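You operate a simulated robot arm through the tools that you are given. There is no shell and no other tool. Be economical: measure what you need, move in short steps, check, and stop when the job is done.

The job below is to be done with a simulated robot arm. You get a single attempt, and the scene is never put back.

JOB
Roll a high band right round the element on the marker turntable.
Fine: height knob first, arm on, wheel once round, arm off; element on the bench after.

The check looks at the end state, three seconds after you hand in, the way a careful person would. Anything else that was tipped, shoved, dropped, spilled or broken makes it a failure.

ROBOT AND FRAMES
A 7-joint arm with a two-finger parallel gripper, fixed in place. Base frame: the origin is at the foot of the arm, x ahead of it, y to its left, z up. Units: mm, degrees, N and s.
With the tool pointing down near the work surface it reaches from about 240 to 680 mm from the base axis. Its first joint turns from -66.0 to 66.0 degrees. Payload 2.4 kg.
The TCP is the grasp point between the finger pads, 30 mm short of the fingertips. In the tool frame z runs along the fingers and y along their closing line. Largest opening 94 mm; finger width 28, thickness 10; the body of the gripper, 50 by 96 mm, starts 55 mm behind the TCP.
Orientation is that of the tool frame in the base frame, as [roll, pitch, yaw] about the fixed x, y, z axes, in that order (R = Rz(yaw) Ry(pitch) Rx(roll)). With the fingers straight down and closing along the base's y, the tool's x points along the base's -x, its y along +y and its z along -z.

CONTROLS
- The arm moves only by the tool move_arm. Its arguments are lists of equal length, an entry for each row: "turn": the turn, a rotation vector about the base's x, y, z in degrees, a list of three; "slide": the shift along the base's x, y, z in mm, a list of three; "jaw": the gripper command, from -1 (shut) to 1 (fully open), values between in proportion. In form: {"turn": [[ax, ay, az], ...], "slide": [[x, y, z], ...], "jaw": [jaw, ...]}. A call has 1 to 20 rows; each row shifts and turns the commanded pose from where the row before left it. A row lasts 0.2 s, in which the tool goes at most 50 mm and 8.6 degrees; a call with a longer step from one row to the next is refused whole, and so is a gripper value outside its range. Where a pose cannot be reached the arm comes as near as it can. A force on the tool above 40 N (or 10 N above the force at the start of the call, whichever is more), or a blocked arm, ends the call early, and 0.2 s more pass. The fingers move at their own pace (about 153 mm/s each) and stop on an object; they squeeze with about 23 N. The grip force told is the motor's: it shows also when the fingers shut on nothing. Time passes only in rows, and 0.2 s behind the last, so rows that do not move let the fingers close. It gives the time, the measured TCP pose, the force on the tool (base axes), the opening and the grip force at its end, in the units of the frame above (readings bear some noise).
- Cameras (640 x 400 px; columns grow to the right, rows downward): "scene" is fixed at [43.5, 485.6, 1465.2]; the picture's right is [-0.66, -0.75, 0.00], its down [-0.32, 0.28, -0.90] and it looks along [0.68, -0.59, -0.43] (base axes); focal length 321 px, centre (320, 200). "wrist" rides on the gripper at [76, 14, -102] in the tool frame; the picture's right is [-0.18, 0.98, 0.00], its down [-0.75, -0.14, -0.64] and it looks along [-0.63, -0.12, 0.77] (tool axes); focal length 243 px, centre (320, 200). There is no depth. A picture from a camera that has moved, and an enlarged one, comes with that camera's place and axes in the base frame and with its lens. The place of the scene camera against the robot may be out by one fixed shift of up to 12 mm in any direction.
- grab_frame(camera): a new picture of that camera. The clock stands still meanwhile.
- enlarge(camera, box): a new picture of the part [left, top, right, bottom] of that camera's present view, enlarged. The clock stands still meanwhile.
- job_done(): hands the job in; it is judged then, once.

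Go step by step. Nothing tells you positions but the pictures and the camera data: compare them with the known pose of the tool, close in by small moves and look again before you grip or let go. The budget is 120 turns and 84 pictures, counting those below and the enlarged ones. Unless the task says otherwise, let go and move clear before handing in, and close with one line.

The tools are called after "Emit:" as name(argument=value, ...) on one line, values as JSON. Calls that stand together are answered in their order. move_arm: Moves the arm, as the interface text tells. Its arguments: {"type":"object","properties":{"turn":{"type":"array"},"slide":{"type":"array"},"jaw":{"type":"array"}},"required":["turn","slide","jaw"]} The other tools are called the same way: grab_frame (camera) takes a picture; enlarge (camera, box) takes an enlarged picture of a part of a camera's view; job_done () hands the job in.

At the start:

```text
time: 0.0
tool_pos: [337.4, -38.4, 1314.9]
tool_rot: [-180.0, 0.0, -179.9]
ft_force: [0.4, 0.2, 0.6]
finger_gap: 93.9
gripper_force: 0.1
```

scene: 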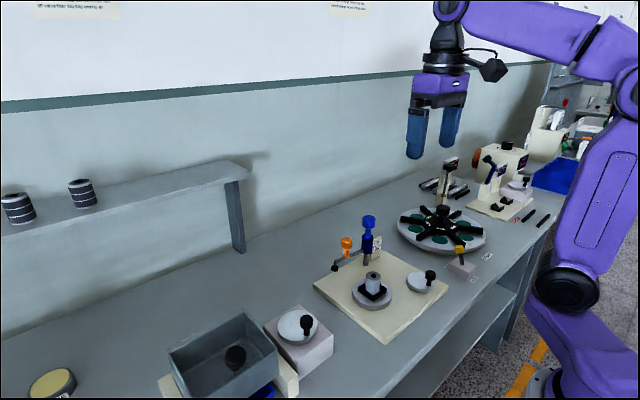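
wrist: 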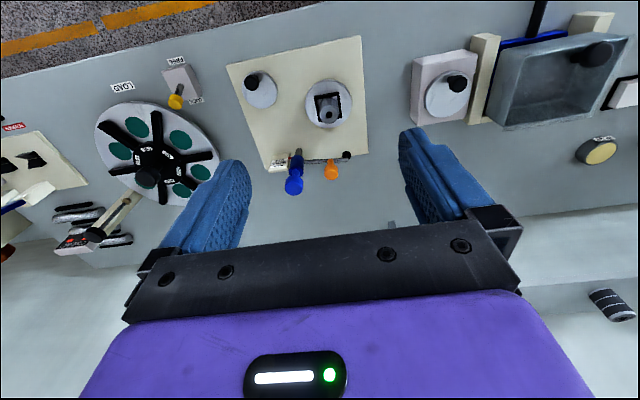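

I see a marker turntable plate in the middle (blue height knob, orange arm lever, chuck with an element, a hand wheel). I'll look closer at it first.

Emit:
enlarge(camera="scene", box=[300, 200, 460, 350])

Emit:
enlarge(camera="wrist", box=[220, 30, 400, 210])

Emit:
enlarge(camera="scene", box=[380, 130, 580, 280])

```text
2.67 times, centred on (380, 275) of scene
camera zoom: at [43.5, 485.6, 1465.2], right [-0.66, -0.75, 0.0], down [-0.32, 0.28, -0.9], along [0.68, -0.59, -0.43], focal length 855 px, centre (160, 0)
```

zoom: 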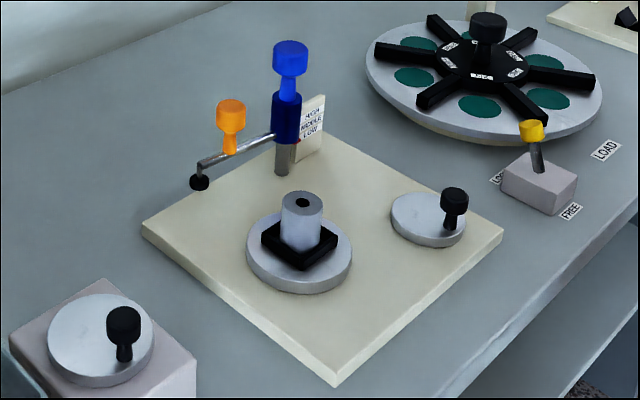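

```text
2.22 times, centred on (310, 120) of wrist
camera zoom: at [261.5, -24.0, 1418.2], right [0.18, 0.98, 0.0], down [0.75, -0.14, 0.64], along [0.63, -0.12, -0.77], focal length 539 px, centre (342, 378)
```

zoom: 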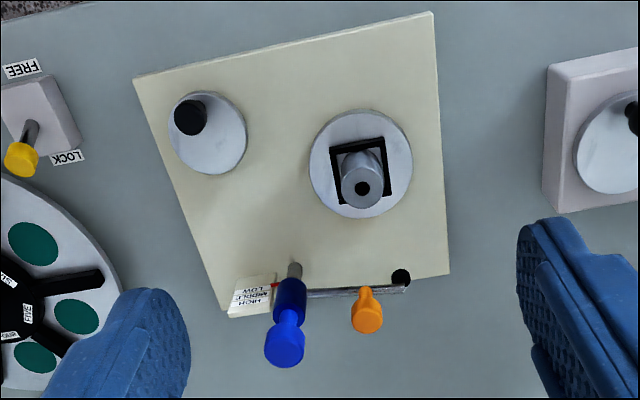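

```text
2.67 times, centred on (480, 205) of scene
camera zoom: at [43.5, 485.6, 1465.2], right [-0.66, -0.75, 0.0], down [-0.32, 0.28, -0.9], along [0.68, -0.59, -0.43], focal length 855 px, centre (-107, 187)
```

zoom: 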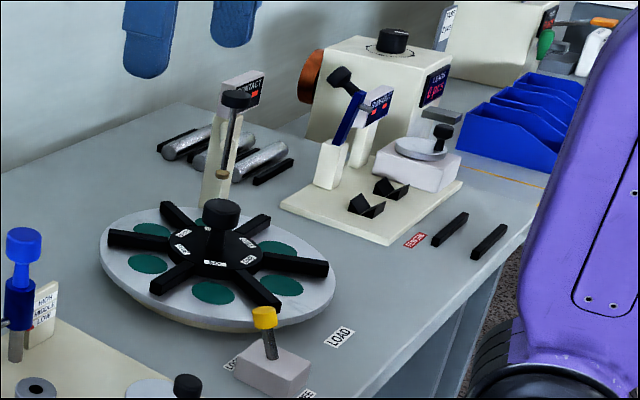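

I take the element to be near (437, -40), top about z 950, and the height post near (528, -128). I'll back off and go lower for a closer wrist view.

Emit:
move_arm(turn=[[0, 0, 0], [0, 0, 0], [0, 0, 0], [0, 0, 0], [0, 0, 0]], slide=[[-17, -8, -28], [-17, -8, -28], [-17, -8, -28], [-17, -8, -28], [-17, -8, -28]], jaw=[1, 1, 1, 1, 1])

Emit:
grab_frame(camera="wrist")

Emit:
enlarge(camera="scene", box=[325, 205, 395, 275])

```text
time: 1.2
tool_pos: [253.6, -74.8, 1176.4]
tool_rot: [179.9, 0.1, -180.0]
ft_force: [0.0, -0.3, -0.1]
finger_gap: 94.1
gripper_force: 0.1
```

```text
78 pictures are left
camera wrist: at [176.9, -60.3, 1278.0], right [0.18, 0.98, 0.0], down [0.75, -0.14, 0.64], along [0.63, -0.12, -0.77], focal length 243 px, centre (320, 200)
```

wrist: 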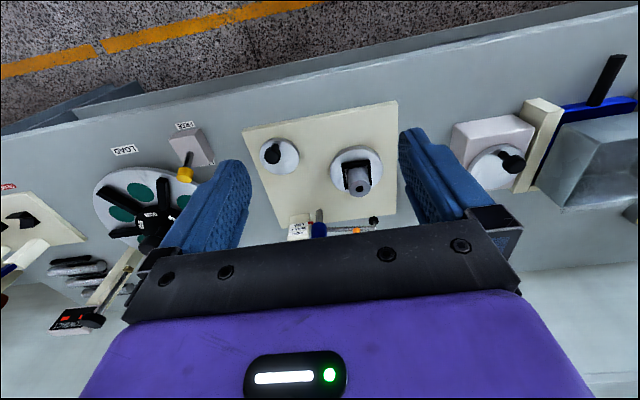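

```text
5.71 times, centred on (360, 240) of scene
camera zoom: at [43.5, 485.6, 1465.2], right [-0.66, -0.75, 0.0], down [-0.32, 0.28, -0.9], along [0.68, -0.59, -0.43], focal length 1833 px, centre (91, -29)
```

zoom: 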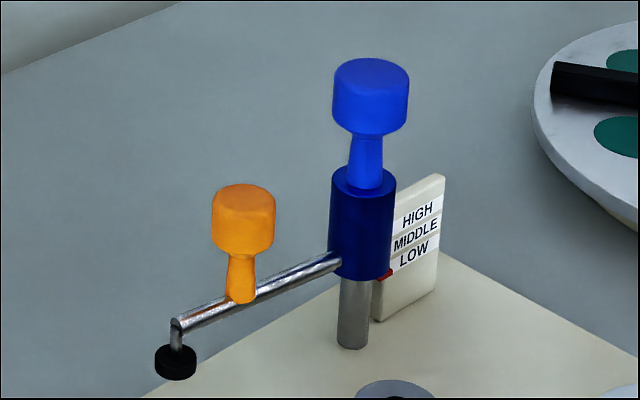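

The height sleeve slides on its post, with the red pointer now at LOW; the knob is near (520, -123), top about z 1045. I'll hover above it for a look.

Emit:
move_arm(turn=[[0, 0, 0], [0, 0, 0], [0, 0, 0], [0, 0, 0], [0, 0, 0], [0, 0, 0]], slide=[[42, -8, 0], [42, -8, 0], [42, -8, 0], [42, -8, 0], [42, -8, 0], [42, -8, 0]], jaw=[0.4, 0.4, 0.4, 0.4, 0.4, 0.4])

Emit:
grab_frame(camera="wrist")

Emit:
grab_frame(camera="scene")

```text
time: 2.6
tool_pos: [503.9, -128.4, 1174.0]
tool_rot: [-180.0, 0.0, -179.9]
ft_force: [-0.1, 0.1, 0.2]
finger_gap: 65.9
gripper_force: 0.1
```

```text
76 pictures are left
camera wrist: at [428.2, -113.6, 1277.4], right [0.18, 0.98, 0.0], down [0.75, -0.14, 0.64], along [0.63, -0.12, -0.77], focal length 243 px, centre (320, 200)
```

wrist: 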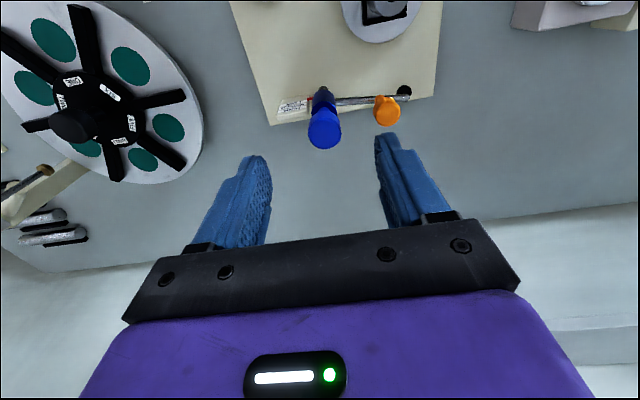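

```text
75 pictures are left
```

scene: 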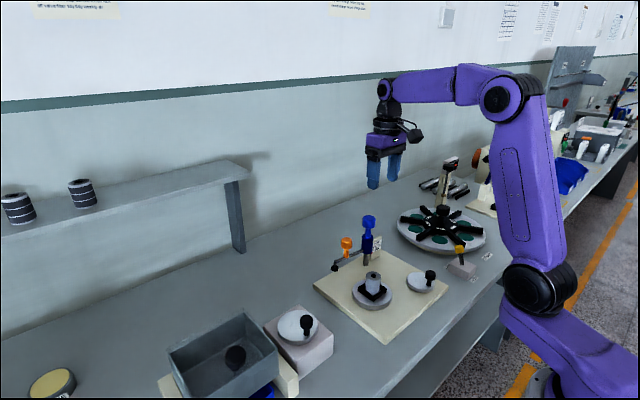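

Refined by two views: knob top about (548, -131, 1012), element top about (443, -39, 935). I'll move above the knob and look again.

Emit:
move_arm(turn=[[0, 0, 0], [0, 0, 0], [0, 0, 0], [0, 0, 0]], slide=[[11, -0.6, -26], [11, -0.6, -26], [11, -0.6, -26], [11, -0.6, -26]], jaw=[0.4, 0.4, 0.4, 0.4])

Emit:
grab_frame(camera="wrist")

Emit:
enlarge(camera="scene", box=[310, 150, 440, 280])

```text
time: 3.6
tool_pos: [547.3, -128.4, 1070.9]
tool_rot: [-180.0, 0.2, -179.8]
ft_force: [-0.2, 0.0, -0.6]
finger_gap: 65.6
gripper_force: 0.0
```

```text
74 pictures are left
camera wrist: at [472.7, -114.6, 1173.0], right [0.18, 0.98, 0.0], down [0.75, -0.14, 0.64], along [0.63, -0.12, -0.77], focal length 243 px, centre (320, 200)
```

wrist: 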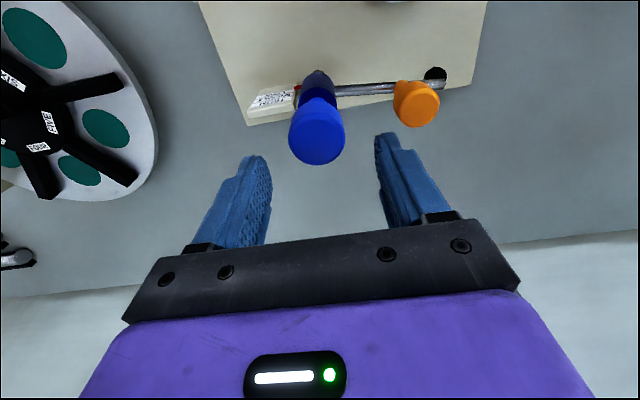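

```text
3.08 times, centred on (375, 215) of scene
camera zoom: at [43.5, 485.6, 1465.2], right [-0.66, -0.75, 0.0], down [-0.32, 0.28, -0.9], along [0.68, -0.59, -0.43], focal length 987 px, centre (151, 154)
```

zoom: 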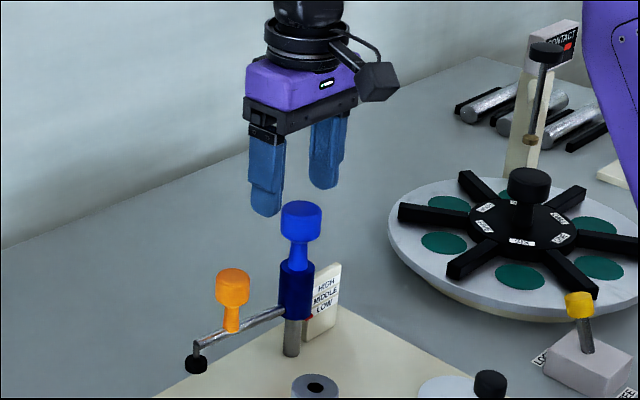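

The knob sits right under the gripper, with the fingers clear of the orange knob. I'll descend around the blue head.

Emit:
move_arm(turn=[[0, 0, 0], [0, 0, 0], [0, 0, 0], [0, 0, 0]], slide=[[2, -2, -15], [0, 0, -15], [0, 0, -15], [0, 0, -14]], jaw=[0.4, 0.4, 0.4, 0.4])

Emit:
grab_frame(camera="wrist")

Emit:
enlarge(camera="scene", box=[310, 150, 440, 280])

```text
time: 4.6
tool_pos: [550.9, -130.1, 1010.6]
tool_rot: [-179.9, 0.1, -179.9]
ft_force: [-0.3, 0.1, -0.3]
finger_gap: 65.7
gripper_force: 0.1
```

```text
72 pictures are left
camera wrist: at [474.9, -116.9, 1114.2], right [0.18, 0.98, 0.0], down [0.75, -0.14, 0.64], along [0.63, -0.12, -0.77], focal length 243 px, centre (320, 200)
```

wrist: 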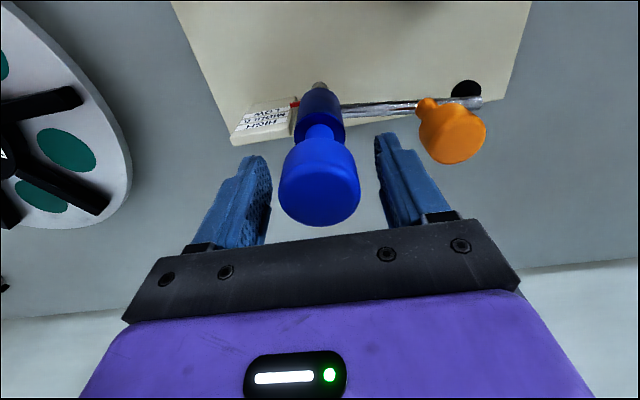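

```text
3.08 times, centred on (375, 215) of scene
camera zoom: at [43.5, 485.6, 1465.2], right [-0.66, -0.75, 0.0], down [-0.32, 0.28, -0.9], along [0.68, -0.59, -0.43], focal length 987 px, centre (151, 154)
```

zoom: 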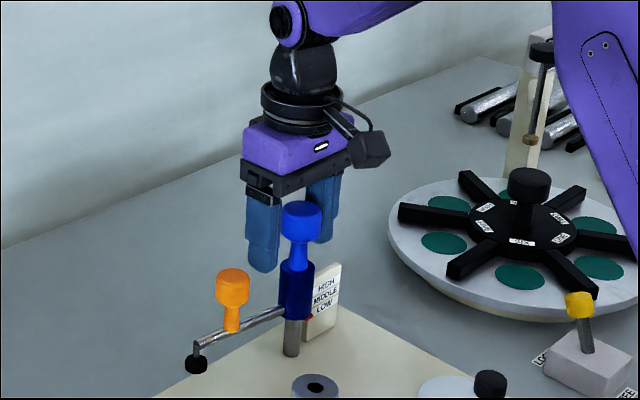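

The knob head lies between the pads at about TCP height. I'll go a touch lower and close on it.

Emit:
move_arm(turn=[[0, 0, 0], [0, 0, 0], [0, 0, 0], [0, 0, 0]], slide=[[0, 0, -6], [0, 0, 0], [0, 0, 0], [0, 0, 0]], jaw=[0.4, -0.3, -1, -1])

Emit:
enlarge(camera="wrist", box=[220, 60, 500, 240])

```text
time: 5.6
tool_pos: [551.9, -129.9, 1006.3]
tool_rot: [180.0, 0.0, -179.9]
ft_force: [-2.7, 16.4, -0.7]
finger_gap: 39.6
gripper_force: 45.3
```

```text
2.22 times, centred on (360, 150) of wrist
camera zoom: at [475.6, -115.5, 1107.6], right [0.18, 0.98, 0.0], down [0.75, -0.14, 0.64], along [0.63, -0.12, -0.77], focal length 539 px, centre (231, 311)
```

zoom: 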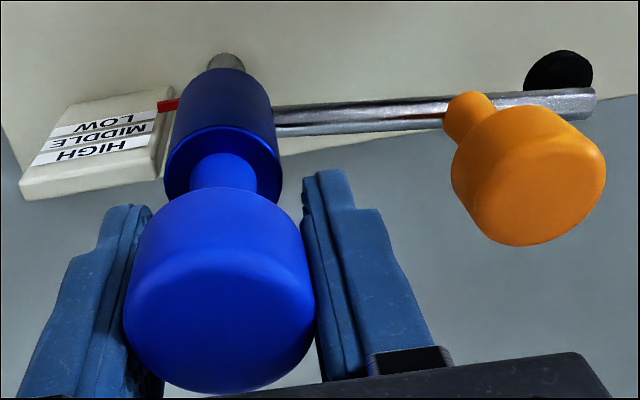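

Gripped (39.6 mm), with a small side load. I'll ease sideways 1 mm and lift 6 mm to see whether the sleeve slides.

Emit:
move_arm(turn=[[0, 0, 0], [0, 0, 0], [0, 0, 0]], slide=[[0, 1.2, 0], [0, 0, 3], [0, 0, 3]], jaw=[-1, -1, -1])

Emit:
enlarge(camera="scene", box=[325, 205, 395, 275])

Emit:
enlarge(camera="wrist", box=[220, 60, 500, 240])

```text
time: 6.4
tool_pos: [552.1, -130.0, 1012.0]
tool_rot: [-179.9, 0.3, 180.0]
ft_force: [10.9, 10.0, -0.9]
finger_gap: 39.5
gripper_force: 45.2
```

```text
5.71 times, centred on (360, 240) of scene
camera zoom: at [43.8, 485.9, 1465.1], right [-0.66, -0.75, 0.0], down [-0.33, 0.28, -0.9], along [0.68, -0.59, -0.43], focal length 1833 px, centre (91, -29)
```

zoom: 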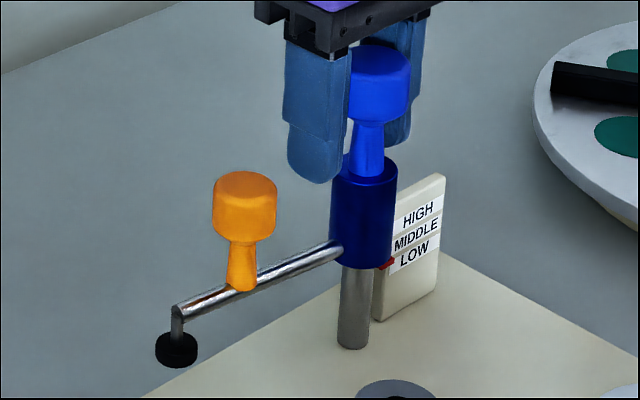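

```text
2.22 times, centred on (360, 150) of wrist
camera zoom: at [475.3, -115.1, 1114.3], right [0.18, 0.98, 0.0], down [0.75, -0.14, 0.65], along [0.63, -0.12, -0.76], focal length 539 px, centre (231, 311)
```

zoom: 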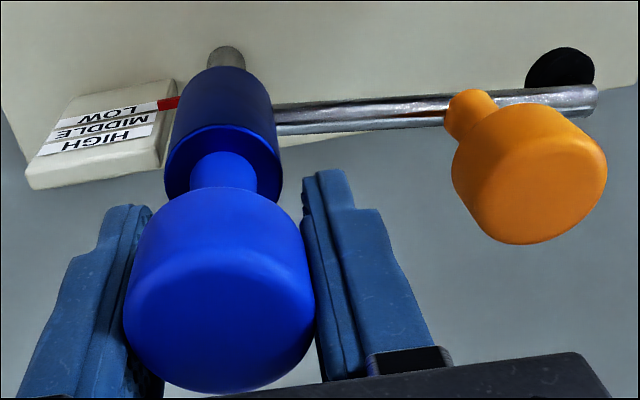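

The sleeve slides with the knob; the pointer is at LOW's line now. About 20 mm more should bring it to HIGH.

Emit:
move_arm(turn=[[0, 0, 0], [0, 0, 0], [0, 0, 0], [0, 0, 0], [0, 0, 0]], slide=[[-1, 0.8, 4], [0, 0, 4], [0, 0, 4], [0, 0, 4], [0, 0, 2]], jaw=[-1, -1, -1, -1, -1])

Emit:
enlarge(camera="scene", box=[325, 205, 395, 275])

Emit:
enlarge(camera="wrist", box=[220, 60, 500, 240])

```text
time: 7.6
tool_pos: [552.8, -129.6, 1029.6]
tool_rot: [-179.9, 0.2, -180.0]
ft_force: [22.8, -1.6, -18.7]
finger_gap: 39.8
gripper_force: 45.3
```

```text
5.71 times, centred on (360, 240) of scene
camera zoom: at [44.5, 485.4, 1465.2], right [-0.66, -0.75, 0.0], down [-0.33, 0.28, -0.9], along [0.68, -0.59, -0.43], focal length 1833 px, centre (91, -29)
```

zoom: 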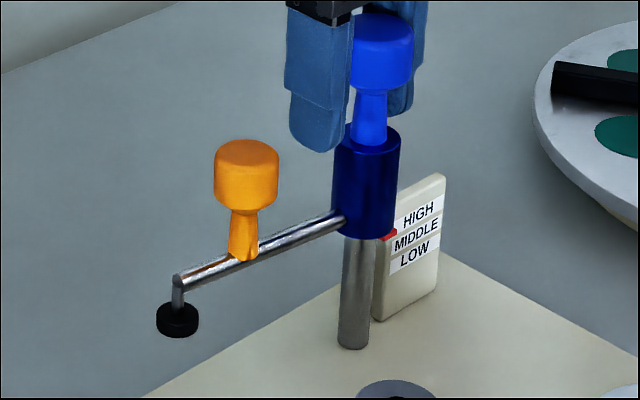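

```text
2.22 times, centred on (360, 150) of wrist
camera zoom: at [475.3, -114.9, 1131.8], right [0.18, 0.98, 0.0], down [0.75, -0.14, 0.65], along [0.63, -0.12, -0.76], focal length 539 px, centre (231, 311)
```

zoom: 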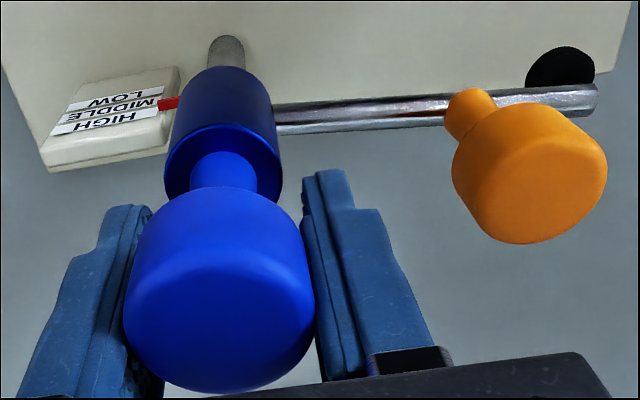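

The pointer is between MIDDLE and HIGH, and there's some pull in x. I'll relieve it and continue up in small steps.

Emit:
move_arm(turn=[[0, 0, 0], [0, 0, 0], [0, 0, 0]], slide=[[2, 0, 0], [0, 0, 2], [0, 0, 2]], jaw=[-1, -1, -1])

Emit:
enlarge(camera="scene", box=[355, 220, 385, 250])

Emit:
enlarge(camera="wrist", box=[230, 80, 330, 150])

```text
time: 8.3
tool_pos: [551.5, -129.6, 1029.6]
tool_rot: [-180.0, -0.1, -179.9]
ft_force: [10.4, -2.1, -12.4]
finger_gap: 39.5
gripper_force: 44.8
stopped in row 3: the force on the tool passed its limit (the readings are from after the stop); the commanded pose is now the measured one
```

```text
13.33 times, centred on (370, 235) of scene
camera zoom: at [44.0, 485.5, 1465.2], right [-0.66, -0.75, 0.0], down [-0.33, 0.28, -0.9], along [0.68, -0.59, -0.43], focal length 4276 px, centre (-347, -267)
```

zoom: 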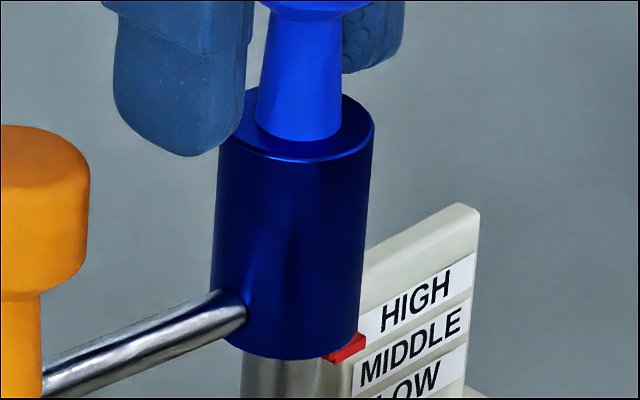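

```text
5.71 times, centred on (280, 115) of wrist
camera zoom: at [475.9, -115.1, 1132.3], right [0.18, 0.98, 0.0], down [0.75, -0.14, 0.64], along [0.63, -0.12, -0.77], focal length 1386 px, centre (549, 686)
```

zoom: 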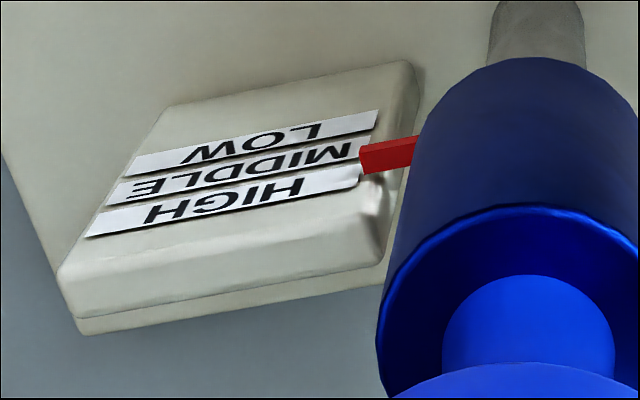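

The sleeve is against a stop at +23.3 mm, which is exactly two label pitches: LOW to HIGH. I'll let go and check that it stays.

Emit:
move_arm(turn=[[0, 0, 0], [0, 0, 0], [0, 0, 0], [0, 0, 0], [0, 0, 0], [0, 0, 0]], slide=[[0, 0, 0], [0, 0, 0], [0, 0, 0], [0, 0, 20], [0, 0, 20], [0, 0, 20]], jaw=[-0.2, 0.3, 0.3, 0.3, 0.3, 0.3])

Emit:
enlarge(camera="scene", box=[325, 205, 395, 275])

Emit:
grab_frame(camera="wrist")

```text
time: 9.7
tool_pos: [551.6, -131.2, 1090.1]
tool_rot: [179.9, -0.3, -179.9]
ft_force: [0.3, 0.3, 0.3]
finger_gap: 61.2
gripper_force: 0.1
```

```text
5.71 times, centred on (360, 240) of scene
camera zoom: at [43.5, 485.6, 1465.2], right [-0.66, -0.75, 0.0], down [-0.32, 0.28, -0.9], along [0.68, -0.59, -0.43], focal length 1833 px, centre (91, -29)
```

zoom: 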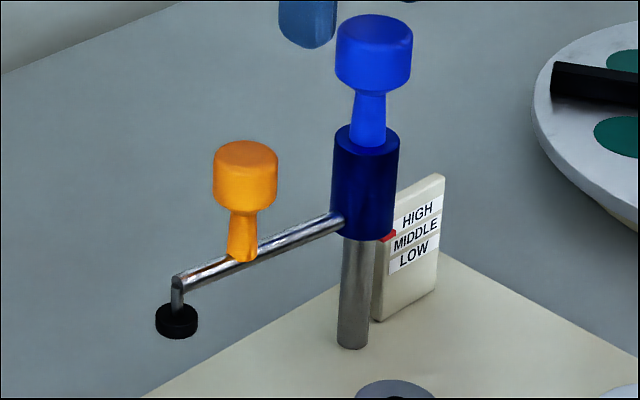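

```text
62 pictures are left
camera wrist: at [476.3, -115.4, 1192.2], right [0.18, 0.98, 0.0], down [0.76, -0.14, 0.64], along [0.63, -0.12, -0.77], focal length 243 px, centre (320, 200)
```

wrist: 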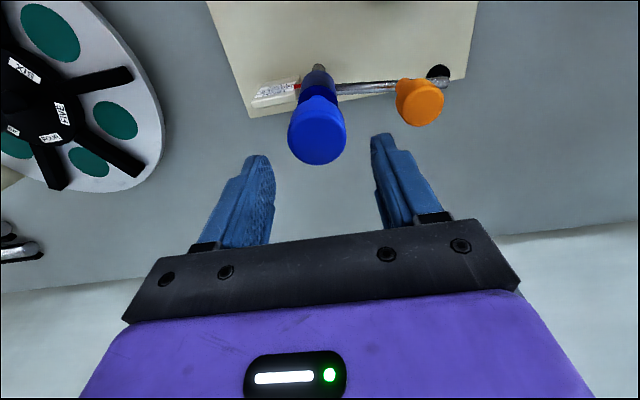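

The sleeve holds at HIGH. Orange arm knob is about (551, -48), top near z 998; I'll move over it.

Emit:
move_arm(turn=[[0, 0, 0], [0, 0, 0], [0, 0, 0], [0, 0, 0]], slide=[[0, 28, 0], [0, 28, 0], [0, 27, -10], [0, 0, -20]], jaw=[0.3, 0.3, 0.3, 0.3])

Emit:
grab_frame(camera="wrist")

```text
time: 10.3
tool_pos: [550.3, -110.3, 1088.6]
tool_rot: [-178.5, 0.3, 178.9]
ft_force: [4.2, -22.4, -4.1]
finger_gap: 73.6
gripper_force: 11.8
stopped in row 2: the force on the tool passed its limit (the readings are from after the stop); the commanded pose is now the measured one
```

```text
61 pictures are left
camera wrist: at [475.1, -91.7, 1190.7], right [0.2, 0.98, -0.02], down [0.75, -0.14, 0.65], along [0.63, -0.15, -0.76], focal length 243 px, centre (320, 200)
```

wrist: 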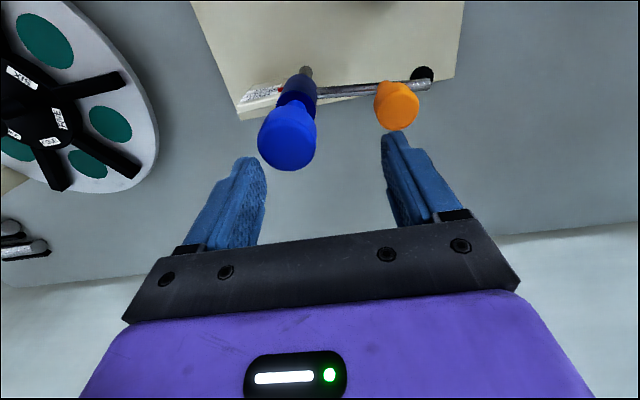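

The fingertip brushed the blue knob, so it is taller than I reckoned (top above z 1060). I'll back off, rise well clear, and then go across.

Emit:
move_arm(turn=[[-1.5, 0, 1], [0, 0, 0], [0, 0, 0], [0, 0, 0]], slide=[[1, -15, 0], [0, -4, 10], [0, 0, 25], [0, 0, 25]], jaw=[0.3, 0.3, 0.3, 0.3])

Emit:
enlarge(camera="scene", box=[310, 150, 440, 280])

```text
time: 11.3
tool_pos: [551.0, -120.2, 1150.4]
tool_rot: [-177.5, 0.1, -179.6]
ft_force: [-0.2, -0.3, -0.5]
finger_gap: 61.1
gripper_force: 0.0
```

```text
3.08 times, centred on (375, 215) of scene
camera zoom: at [43.4, 485.6, 1465.2], right [-0.66, -0.75, 0.0], down [-0.32, 0.28, -0.9], along [0.68, -0.59, -0.43], focal length 987 px, centre (151, 154)
```

zoom: 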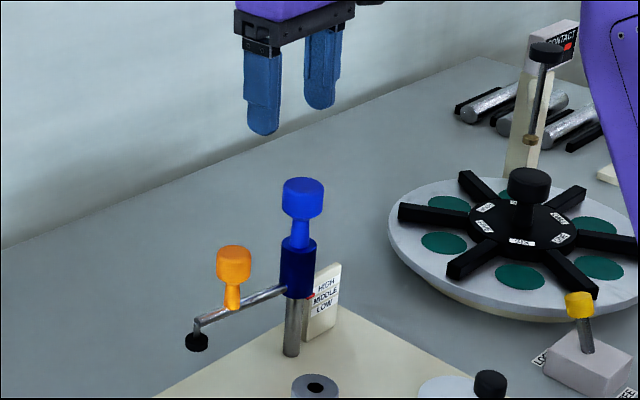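

Scene geometry, corrected by the known fingertips, puts the orange knob at about (551, -46), top about z 1018. I'll cross over high and look.

Emit:
move_arm(turn=[[-2.4, 0, -0.3], [0, 0, 0], [0, 0, 0], [0, 0, 0]], slide=[[0, 25, 0], [0, 25, 0], [0, 24, 0], [0, 0, -40]], jaw=[0.3, 0.3, 0.3, 0.3])

Emit:
grab_frame(camera="wrist")

Emit:
enlarge(camera="scene", box=[310, 150, 440, 280])

```text
time: 12.3
tool_pos: [553.9, -47.2, 1108.2]
tool_rot: [-175.1, 0.1, 179.9]
ft_force: [-0.6, -0.1, -0.2]
finger_gap: 61.1
gripper_force: 0.0
```

```text
59 pictures are left
camera wrist: at [477.9, -24.1, 1207.9], right [0.18, 0.98, -0.08], down [0.75, -0.09, 0.65], along [0.63, -0.18, -0.75], focal length 243 px, centre (320, 200)
```

wrist: 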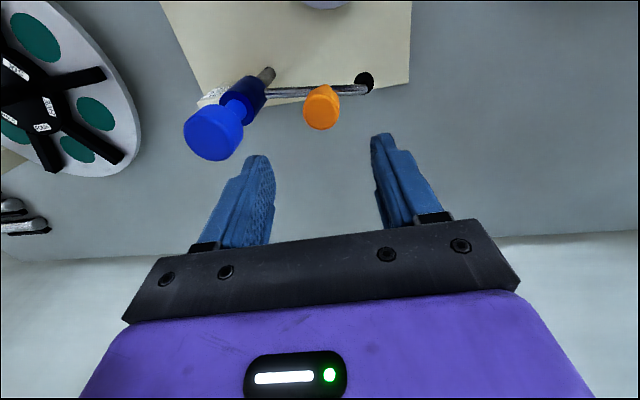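

```text
3.08 times, centred on (375, 215) of scene
camera zoom: at [43.5, 485.6, 1465.2], right [-0.66, -0.75, 0.0], down [-0.32, 0.28, -0.9], along [0.68, -0.59, -0.43], focal length 987 px, centre (151, 154)
```

zoom: 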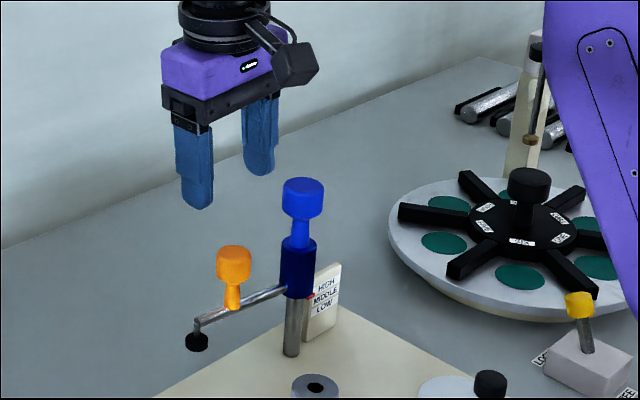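

The tool is rolled 5° (the sign is reversed at this yaw); I'll level it, then look again.

Emit:
move_arm(turn=[[4.9, 0, 0], [0, 0, 0]], slide=[[-2, 0, 0], [0, 0, -25]], jaw=[0.3, 0.3])

Emit:
grab_frame(camera="wrist")

Emit:
enlarge(camera="scene", box=[310, 150, 440, 280])

```text
time: 12.9
tool_pos: [552.5, -49.4, 1083.2]
tool_rot: [180.0, 0.2, -179.9]
ft_force: [0.0, -0.1, -0.7]
finger_gap: 60.8
gripper_force: 0.0
```

```text
57 pictures are left
camera wrist: at [474.9, -34.5, 1185.4], right [0.18, 0.98, 0.0], down [0.75, -0.14, 0.64], along [0.63, -0.12, -0.76], focal length 243 px, centre (320, 200)
```

wrist: 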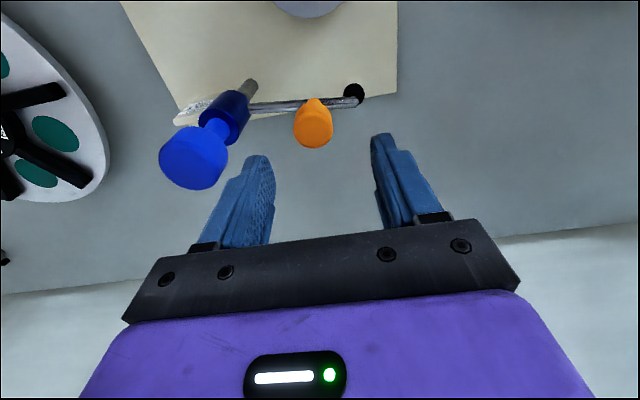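

```text
3.08 times, centred on (375, 215) of scene
camera zoom: at [43.5, 485.6, 1465.2], right [-0.66, -0.75, 0.0], down [-0.32, 0.28, -0.9], along [0.68, -0.59, -0.43], focal length 987 px, centre (151, 154)
```

zoom: 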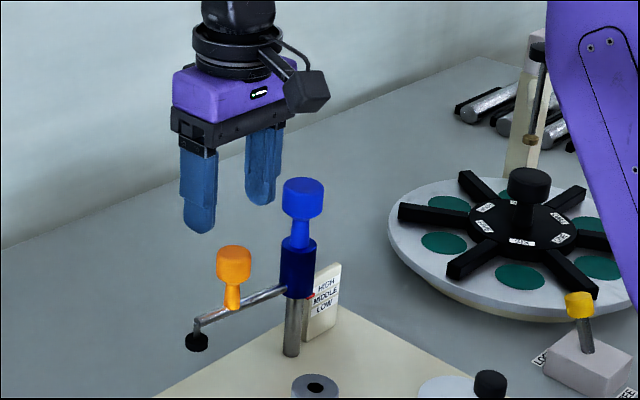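

The orange knob is nearly underneath (about 3 mm further in -y). I'll descend in part and check.

Emit:
move_arm(turn=[[0, 0, 0], [0, 0, 0], [0, 0, 0]], slide=[[-3, -3, -15], [0, 0, -15], [0, 0, -15]], jaw=[0.3, 0.3, 0.3])

Emit:
grab_frame(camera="wrist")

```text
time: 13.7
tool_pos: [547.7, -53.1, 1038.5]
tool_rot: [-179.9, 0.1, -179.9]
ft_force: [-0.3, 1.5, 1.1]
finger_gap: 61.3
gripper_force: 0.0
```

```text
55 pictures are left
camera wrist: at [471.5, -38.0, 1141.4], right [0.18, 0.98, 0.0], down [0.75, -0.14, 0.64], along [0.63, -0.12, -0.77], focal length 243 px, centre (320, 200)
```

wrist: 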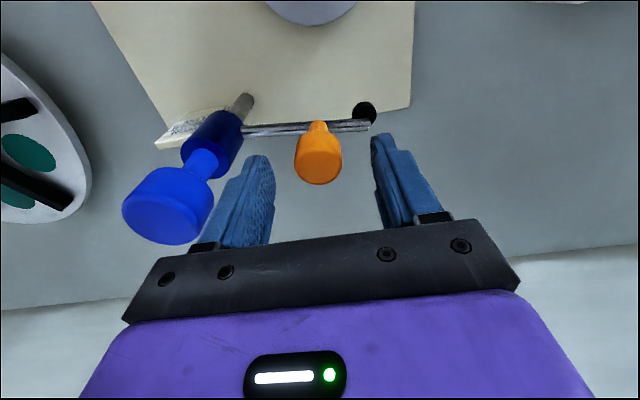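

The knob is centred, with its top about 20 mm under the TCP. I'll descend 30 mm and close gently.

Emit:
move_arm(turn=[[0, 0, 0], [0, 0, 0], [0, 0, 0], [0, 0, 0], [0, 0, 0]], slide=[[0, 0, -15], [0, 0, -15], [0, 0, 0], [0, 0, 0], [0, 0, 0]], jaw=[0.3, 0.3, -0.2, -1, -1])

Emit:
enlarge(camera="wrist", box=[180, 40, 460, 240])

Emit:
grab_frame(camera="scene")

```text
time: 14.9
tool_pos: [545.7, -54.5, 1007.8]
tool_rot: [-179.8, 0.1, 179.8]
ft_force: [-1.9, -16.4, -1.1]
finger_gap: 28.6
gripper_force: 45.3
```

```text
2.00 times, centred on (320, 140) of wrist
camera zoom: at [470.4, -38.9, 1111.0], right [0.19, 0.98, 0.0], down [0.75, -0.14, 0.64], along [0.63, -0.12, -0.77], focal length 485 px, centre (320, 320)
```

zoom: 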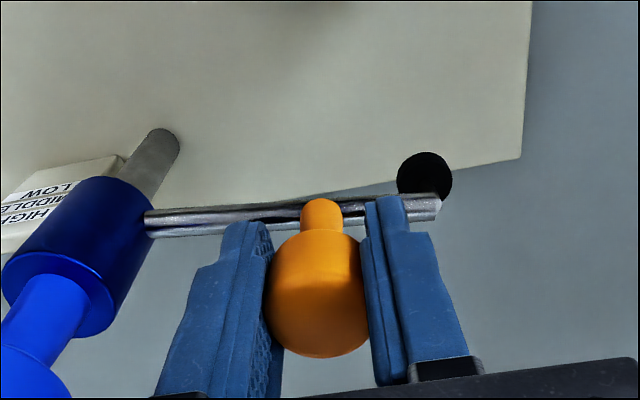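

```text
53 pictures are left
```

scene: 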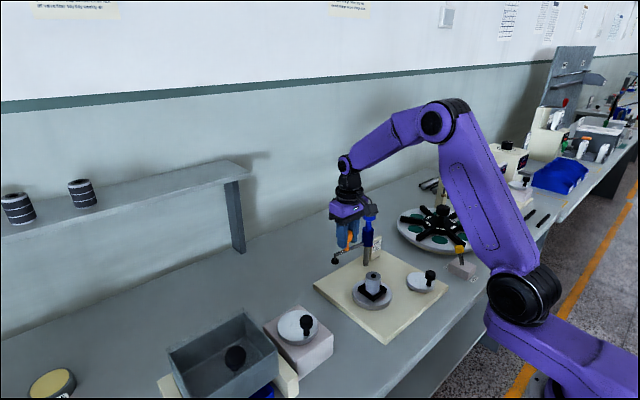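

I have the orange knob (28.6 mm). Pivot is taken at about (548, -130), radius 75; I'll swing the arm 20° toward the element, turning the tool along.

Emit:
move_arm(turn=[[0, 0, 5], [0, 0, 5], [0, 0, 5], [0, 0, 5], [0, 0, 0]], slide=[[-6.5, -0.8, 0], [-6.5, -0.9, 0], [-6.4, -1.4, 0], [-6.2, -2, 0], [0, 0, 0]], jaw=[-1, -1, -1, -1, -1])

Emit:
enlarge(camera="scene", box=[310, 190, 440, 310])

Emit:
grab_frame(camera="wrist")

```text
time: 16.1
tool_pos: [520.0, -56.1, 1008.4]
tool_rot: [-180.0, 0.0, -159.9]
ft_force: [3.0, -13.6, -7.6]
finger_gap: 28.7
gripper_force: 44.9
```

```text
3.33 times, centred on (375, 250) of scene
camera zoom: at [43.7, 485.2, 1465.3], right [-0.66, -0.75, 0.0], down [-0.32, 0.28, -0.9], along [0.68, -0.59, -0.43], focal length 1069 px, centre (137, 33)
```

zoom: 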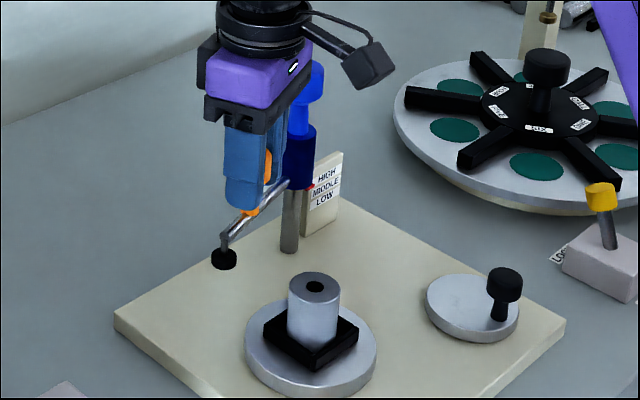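

```text
51 pictures are left
camera wrist: at [444.0, -68.9, 1111.3], right [-0.17, 0.99, 0.0], down [0.76, 0.13, 0.64], along [0.63, 0.11, -0.77], focal length 243 px, centre (320, 200)
```

wrist: 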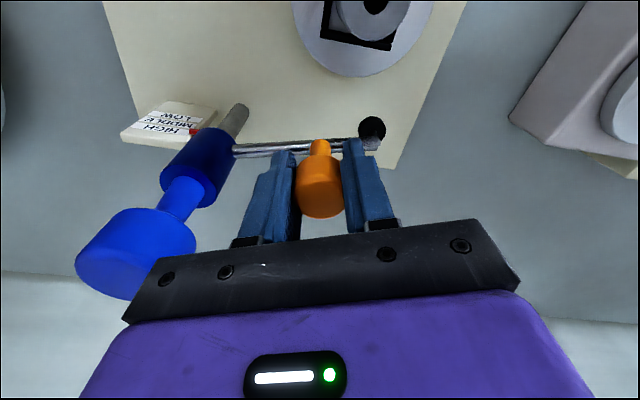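

The arm swings well. I'll continue with another 15°, slightly inward to relieve the side load.

Emit:
move_arm(turn=[[0, 0, 5], [0, 0, 5], [0, 0, 5], [0, 0, 0]], slide=[[-5.7, -3.5, 0], [-5.6, -3.3, 0], [-5.3, -3.6, 0], [0, 0, 0]], jaw=[-1, -1, -1, -1])

Emit:
enlarge(camera="scene", box=[310, 190, 440, 310])

Emit:
grab_frame(camera="wrist")

```text
time: 17.1
tool_pos: [502.9, -63.1, 1008.2]
tool_rot: [179.7, 0.0, -144.7]
ft_force: [-14.1, 17.5, -10.8]
finger_gap: 28.6
gripper_force: 45.4
```

```text
3.33 times, centred on (375, 250) of scene
camera zoom: at [43.2, 486.1, 1465.0], right [-0.66, -0.75, 0.0], down [-0.32, 0.28, -0.9], along [0.68, -0.59, -0.43], focal length 1069 px, centre (137, 33)
```

zoom: 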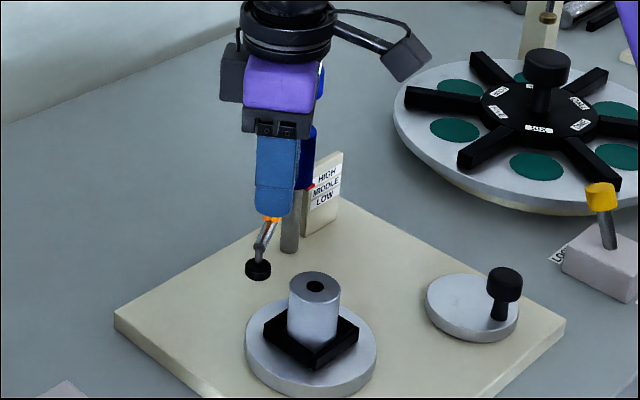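

```text
49 pictures are left
camera wrist: at [433.3, -95.9, 1111.7], right [-0.42, 0.91, 0.0], down [0.7, 0.32, 0.64], along [0.58, 0.27, -0.77], focal length 243 px, centre (320, 200)
```

wrist: 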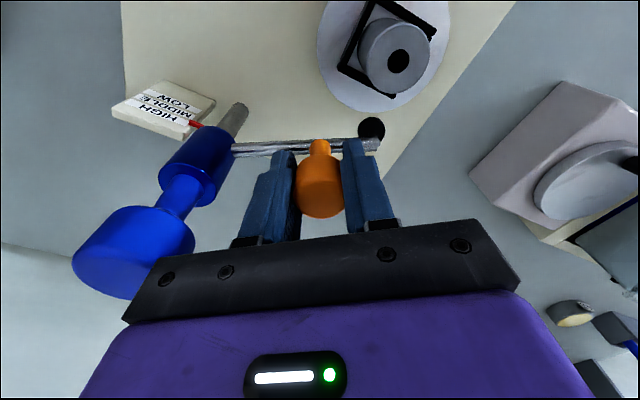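

Roller is still about 30 mm from the element. The track so far fits a pivot near (536, -130); I'll go 10° further with a small outward correction.

Emit:
move_arm(turn=[[0, 0, 0], [0, 0, 5], [0, 0, 5], [0, 0, 0]], slide=[[-0.5, 0.7, 0], [-5.7, -3.2, 0], [-5.4, -3.7, 0], [0, 0, 0]], jaw=[-1, -1, -1, -1])

Emit:
grab_frame(camera="wrist")

```text
time: 18.1
tool_pos: [490.5, -71.3, 1010.7]
tool_rot: [179.9, -0.1, -134.9]
ft_force: [-7.2, 16.5, -23.0]
finger_gap: 28.6
gripper_force: 44.4
```

```text
48 pictures are left
camera wrist: at [427.7, -115.4, 1111.9], right [-0.57, 0.82, 0.0], down [0.63, 0.43, 0.64], along [0.53, 0.36, -0.77], focal length 243 px, centre (320, 200)
```

wrist: 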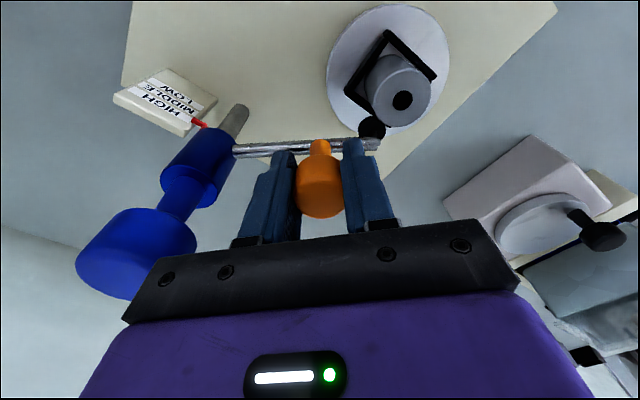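

Roller is near the element now. I'll lower 2 mm to ease the vertical load and take 4° more.

Emit:
move_arm(turn=[[0, 0, 0], [0, 0, 4], [0, 0, 0]], slide=[[-0.2, -0.4, -2], [-4.1, -3.2, 0], [0, 0, 0]], jaw=[-1, -1, -1])

Emit:
enlarge(camera="scene", box=[340, 240, 410, 310])

Emit:
enlarge(camera="wrist", box=[300, 20, 460, 160])

```text
time: 18.9
tool_pos: [489.1, -73.8, 1008.1]
tool_rot: [-179.8, 0.3, -131.0]
ft_force: [-3.9, 25.3, 2.5]
finger_gap: 28.4
gripper_force: 45.6
```

```text
5.71 times, centred on (375, 275) of scene
camera zoom: at [43.3, 486.3, 1464.9], right [-0.66, -0.75, 0.0], down [-0.32, 0.28, -0.9], along [0.68, -0.59, -0.43], focal length 1833 px, centre (6, -229)
```

zoom: 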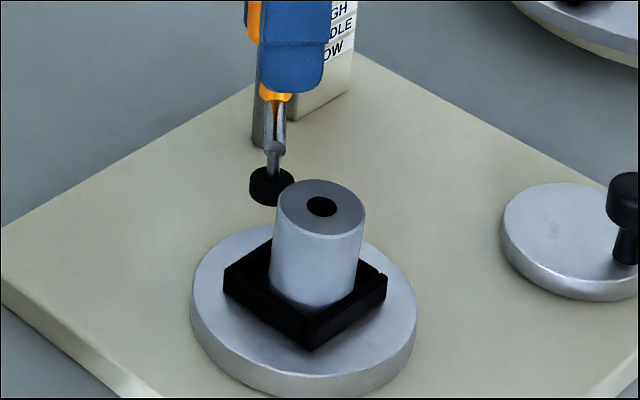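

```text
2.86 times, centred on (380, 90) of wrist
camera zoom: at [428.0, -121.6, 1110.5], right [-0.62, 0.78, 0.0], down [0.6, 0.47, 0.65], along [0.51, 0.4, -0.76], focal length 693 px, centre (149, 514)
```

zoom: 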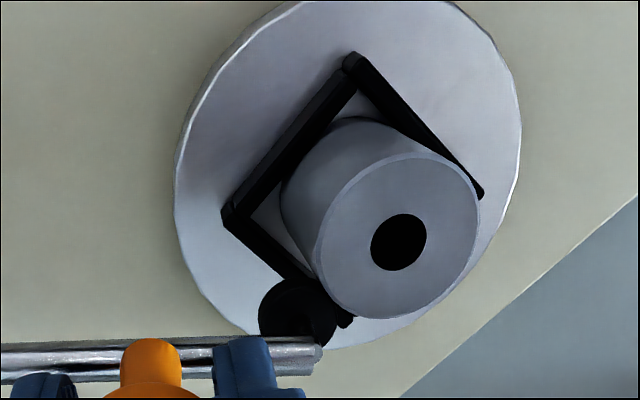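

The roller appears to be touching the element. I'll press 2° more to confirm contact.

Emit:
move_arm(turn=[[0, 0, 2], [0, 0, 0]], slide=[[-2, -1.6, 0], [0, 0, 0]], jaw=[-1, -1])

Emit:
enlarge(camera="scene", box=[340, 240, 410, 310])

```text
time: 19.5
tool_pos: [489.1, -73.4, 1008.7]
tool_rot: [-179.8, 0.5, -128.9]
ft_force: [11.2, 26.9, 3.7]
finger_gap: 28.5
gripper_force: 44.8
```

```text
5.71 times, centred on (375, 275) of scene
camera zoom: at [43.7, 486.4, 1464.9], right [-0.66, -0.75, 0.0], down [-0.32, 0.28, -0.9], along [0.68, -0.59, -0.43], focal length 1833 px, centre (6, -229)
```

zoom: 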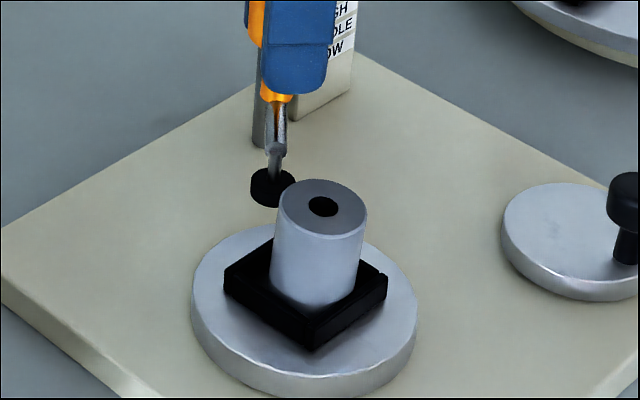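

The arm is stopped firmly against the element. I'll relax the push, open, and rise clear.

Emit:
move_arm(turn=[[0, 0, -1], [0, 0, 0], [0, 0, 0], [0, 0, 0], [0, 0, 0], [0, 0, 0], [0, 0, 0]], slide=[[2, 0.6, 0], [0, 0, 0], [0, 0, 0], [0, 0, 25], [0, 0, 35], [0, 0, 40], [0, 0, 20]], jaw=[-1, -0.3, 0.1, 0.1, 0.1, 0.1, 0.1])

Emit:
enlarge(camera="scene", box=[310, 190, 440, 310])

Emit:
grab_frame(camera="wrist")

```text
time: 21.1
tool_pos: [488.4, -77.1, 1127.2]
tool_rot: [-180.0, 0.1, -130.0]
ft_force: [-0.1, -0.3, 0.3]
finger_gap: 51.7
gripper_force: 0.1
```

```text
3.33 times, centred on (375, 250) of scene
camera zoom: at [43.5, 485.6, 1465.2], right [-0.66, -0.75, 0.0], down [-0.32, 0.28, -0.9], along [0.68, -0.59, -0.43], focal length 1069 px, centre (137, 33)
```

zoom: 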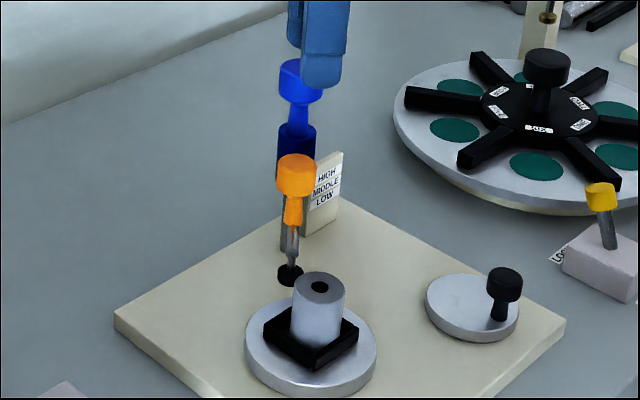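

```text
43 pictures are left
camera wrist: at [429.0, -126.0, 1230.5], right [-0.63, 0.77, 0.0], down [0.59, 0.49, 0.64], along [0.5, 0.41, -0.77], focal length 243 px, centre (320, 200)
```

wrist: 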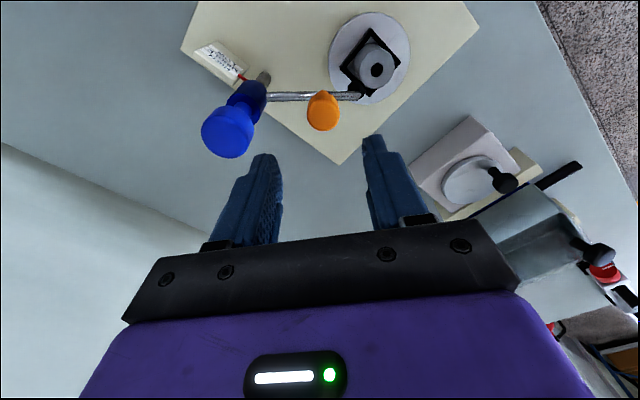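

The arm stays on. The element seems to have shifted some 3 mm in its holder; let me look closely.

Emit:
enlarge(camera="scene", box=[345, 245, 405, 305])

Emit:
enlarge(camera="wrist", box=[310, 0, 440, 120])

```text
6.67 times, centred on (375, 275) of scene
camera zoom: at [43.5, 485.6, 1465.2], right [-0.66, -0.75, 0.0], down [-0.32, 0.28, -0.9], along [0.68, -0.59, -0.43], focal length 2138 px, centre (-47, -300)
```

zoom: 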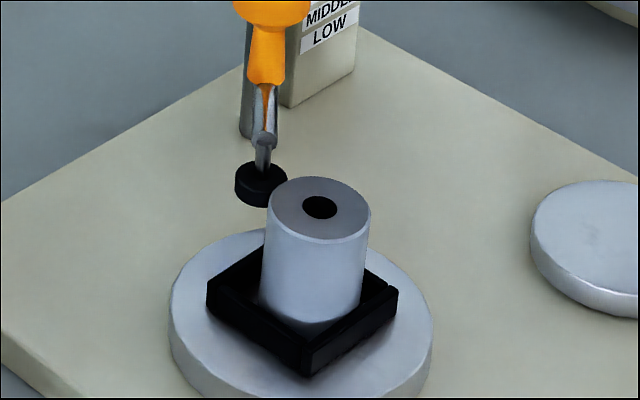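

```text
3.33 times, centred on (375, 60) of wrist
camera zoom: at [429.0, -126.0, 1230.5], right [-0.63, 0.77, 0.0], down [0.59, 0.49, 0.64], along [0.5, 0.41, -0.77], focal length 809 px, centre (137, 667)
```

zoom: 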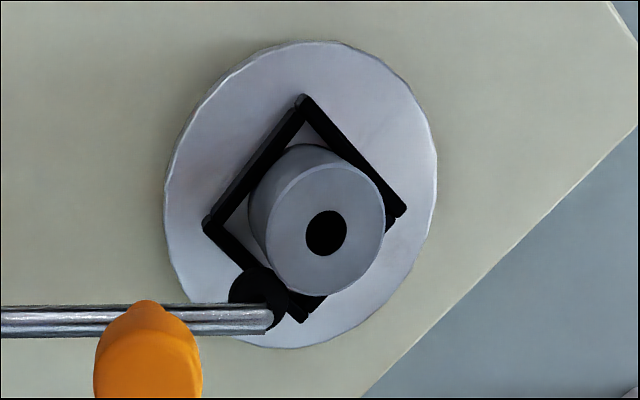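

The element is upright and the roller touches just under its top. Now the hand wheel near (370, -163): I'll turn the tool back and hover above it.

Emit:
move_arm(turn=[[0, 0, -7.2], [0, 0, -7.2], [0, 0, -7.2], [0, 0, -7.2], [0, 0, -7.2], [0, 0, -7], [0, 0, -7]], slide=[[-22, -11, 0], [-22, -11, 0], [-22, -12, 0], [-22, -12, 0], [-22, -12, 0], [-22, -12, 0], [-12, -12, -10]], jaw=[0, 0, 0, 0, 0, 0, 0])

Emit:
grab_frame(camera="wrist")

Emit:
enlarge(camera="scene", box=[340, 190, 480, 330])

```text
time: 22.7
tool_pos: [344.7, -161.9, 1115.8]
tool_rot: [-179.9, 0.2, 179.9]
ft_force: [-0.6, -0.6, -0.2]
finger_gap: 47.1
gripper_force: 0.1
```

```text
40 pictures are left
camera wrist: at [268.7, -147.4, 1218.2], right [0.19, 0.98, 0.0], down [0.75, -0.14, 0.64], along [0.63, -0.12, -0.76], focal length 243 px, centre (320, 200)
```

wrist: 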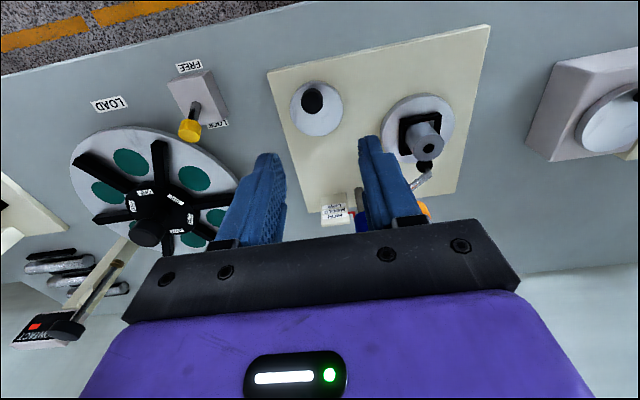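

```text
2.86 times, centred on (410, 260) of scene
camera zoom: at [43.4, 485.6, 1465.2], right [-0.66, -0.75, 0.0], down [-0.32, 0.28, -0.9], along [0.68, -0.59, -0.43], focal length 916 px, centre (63, 29)
```

zoom: 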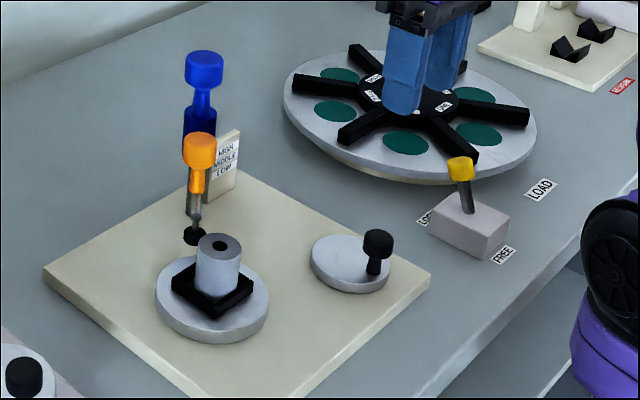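

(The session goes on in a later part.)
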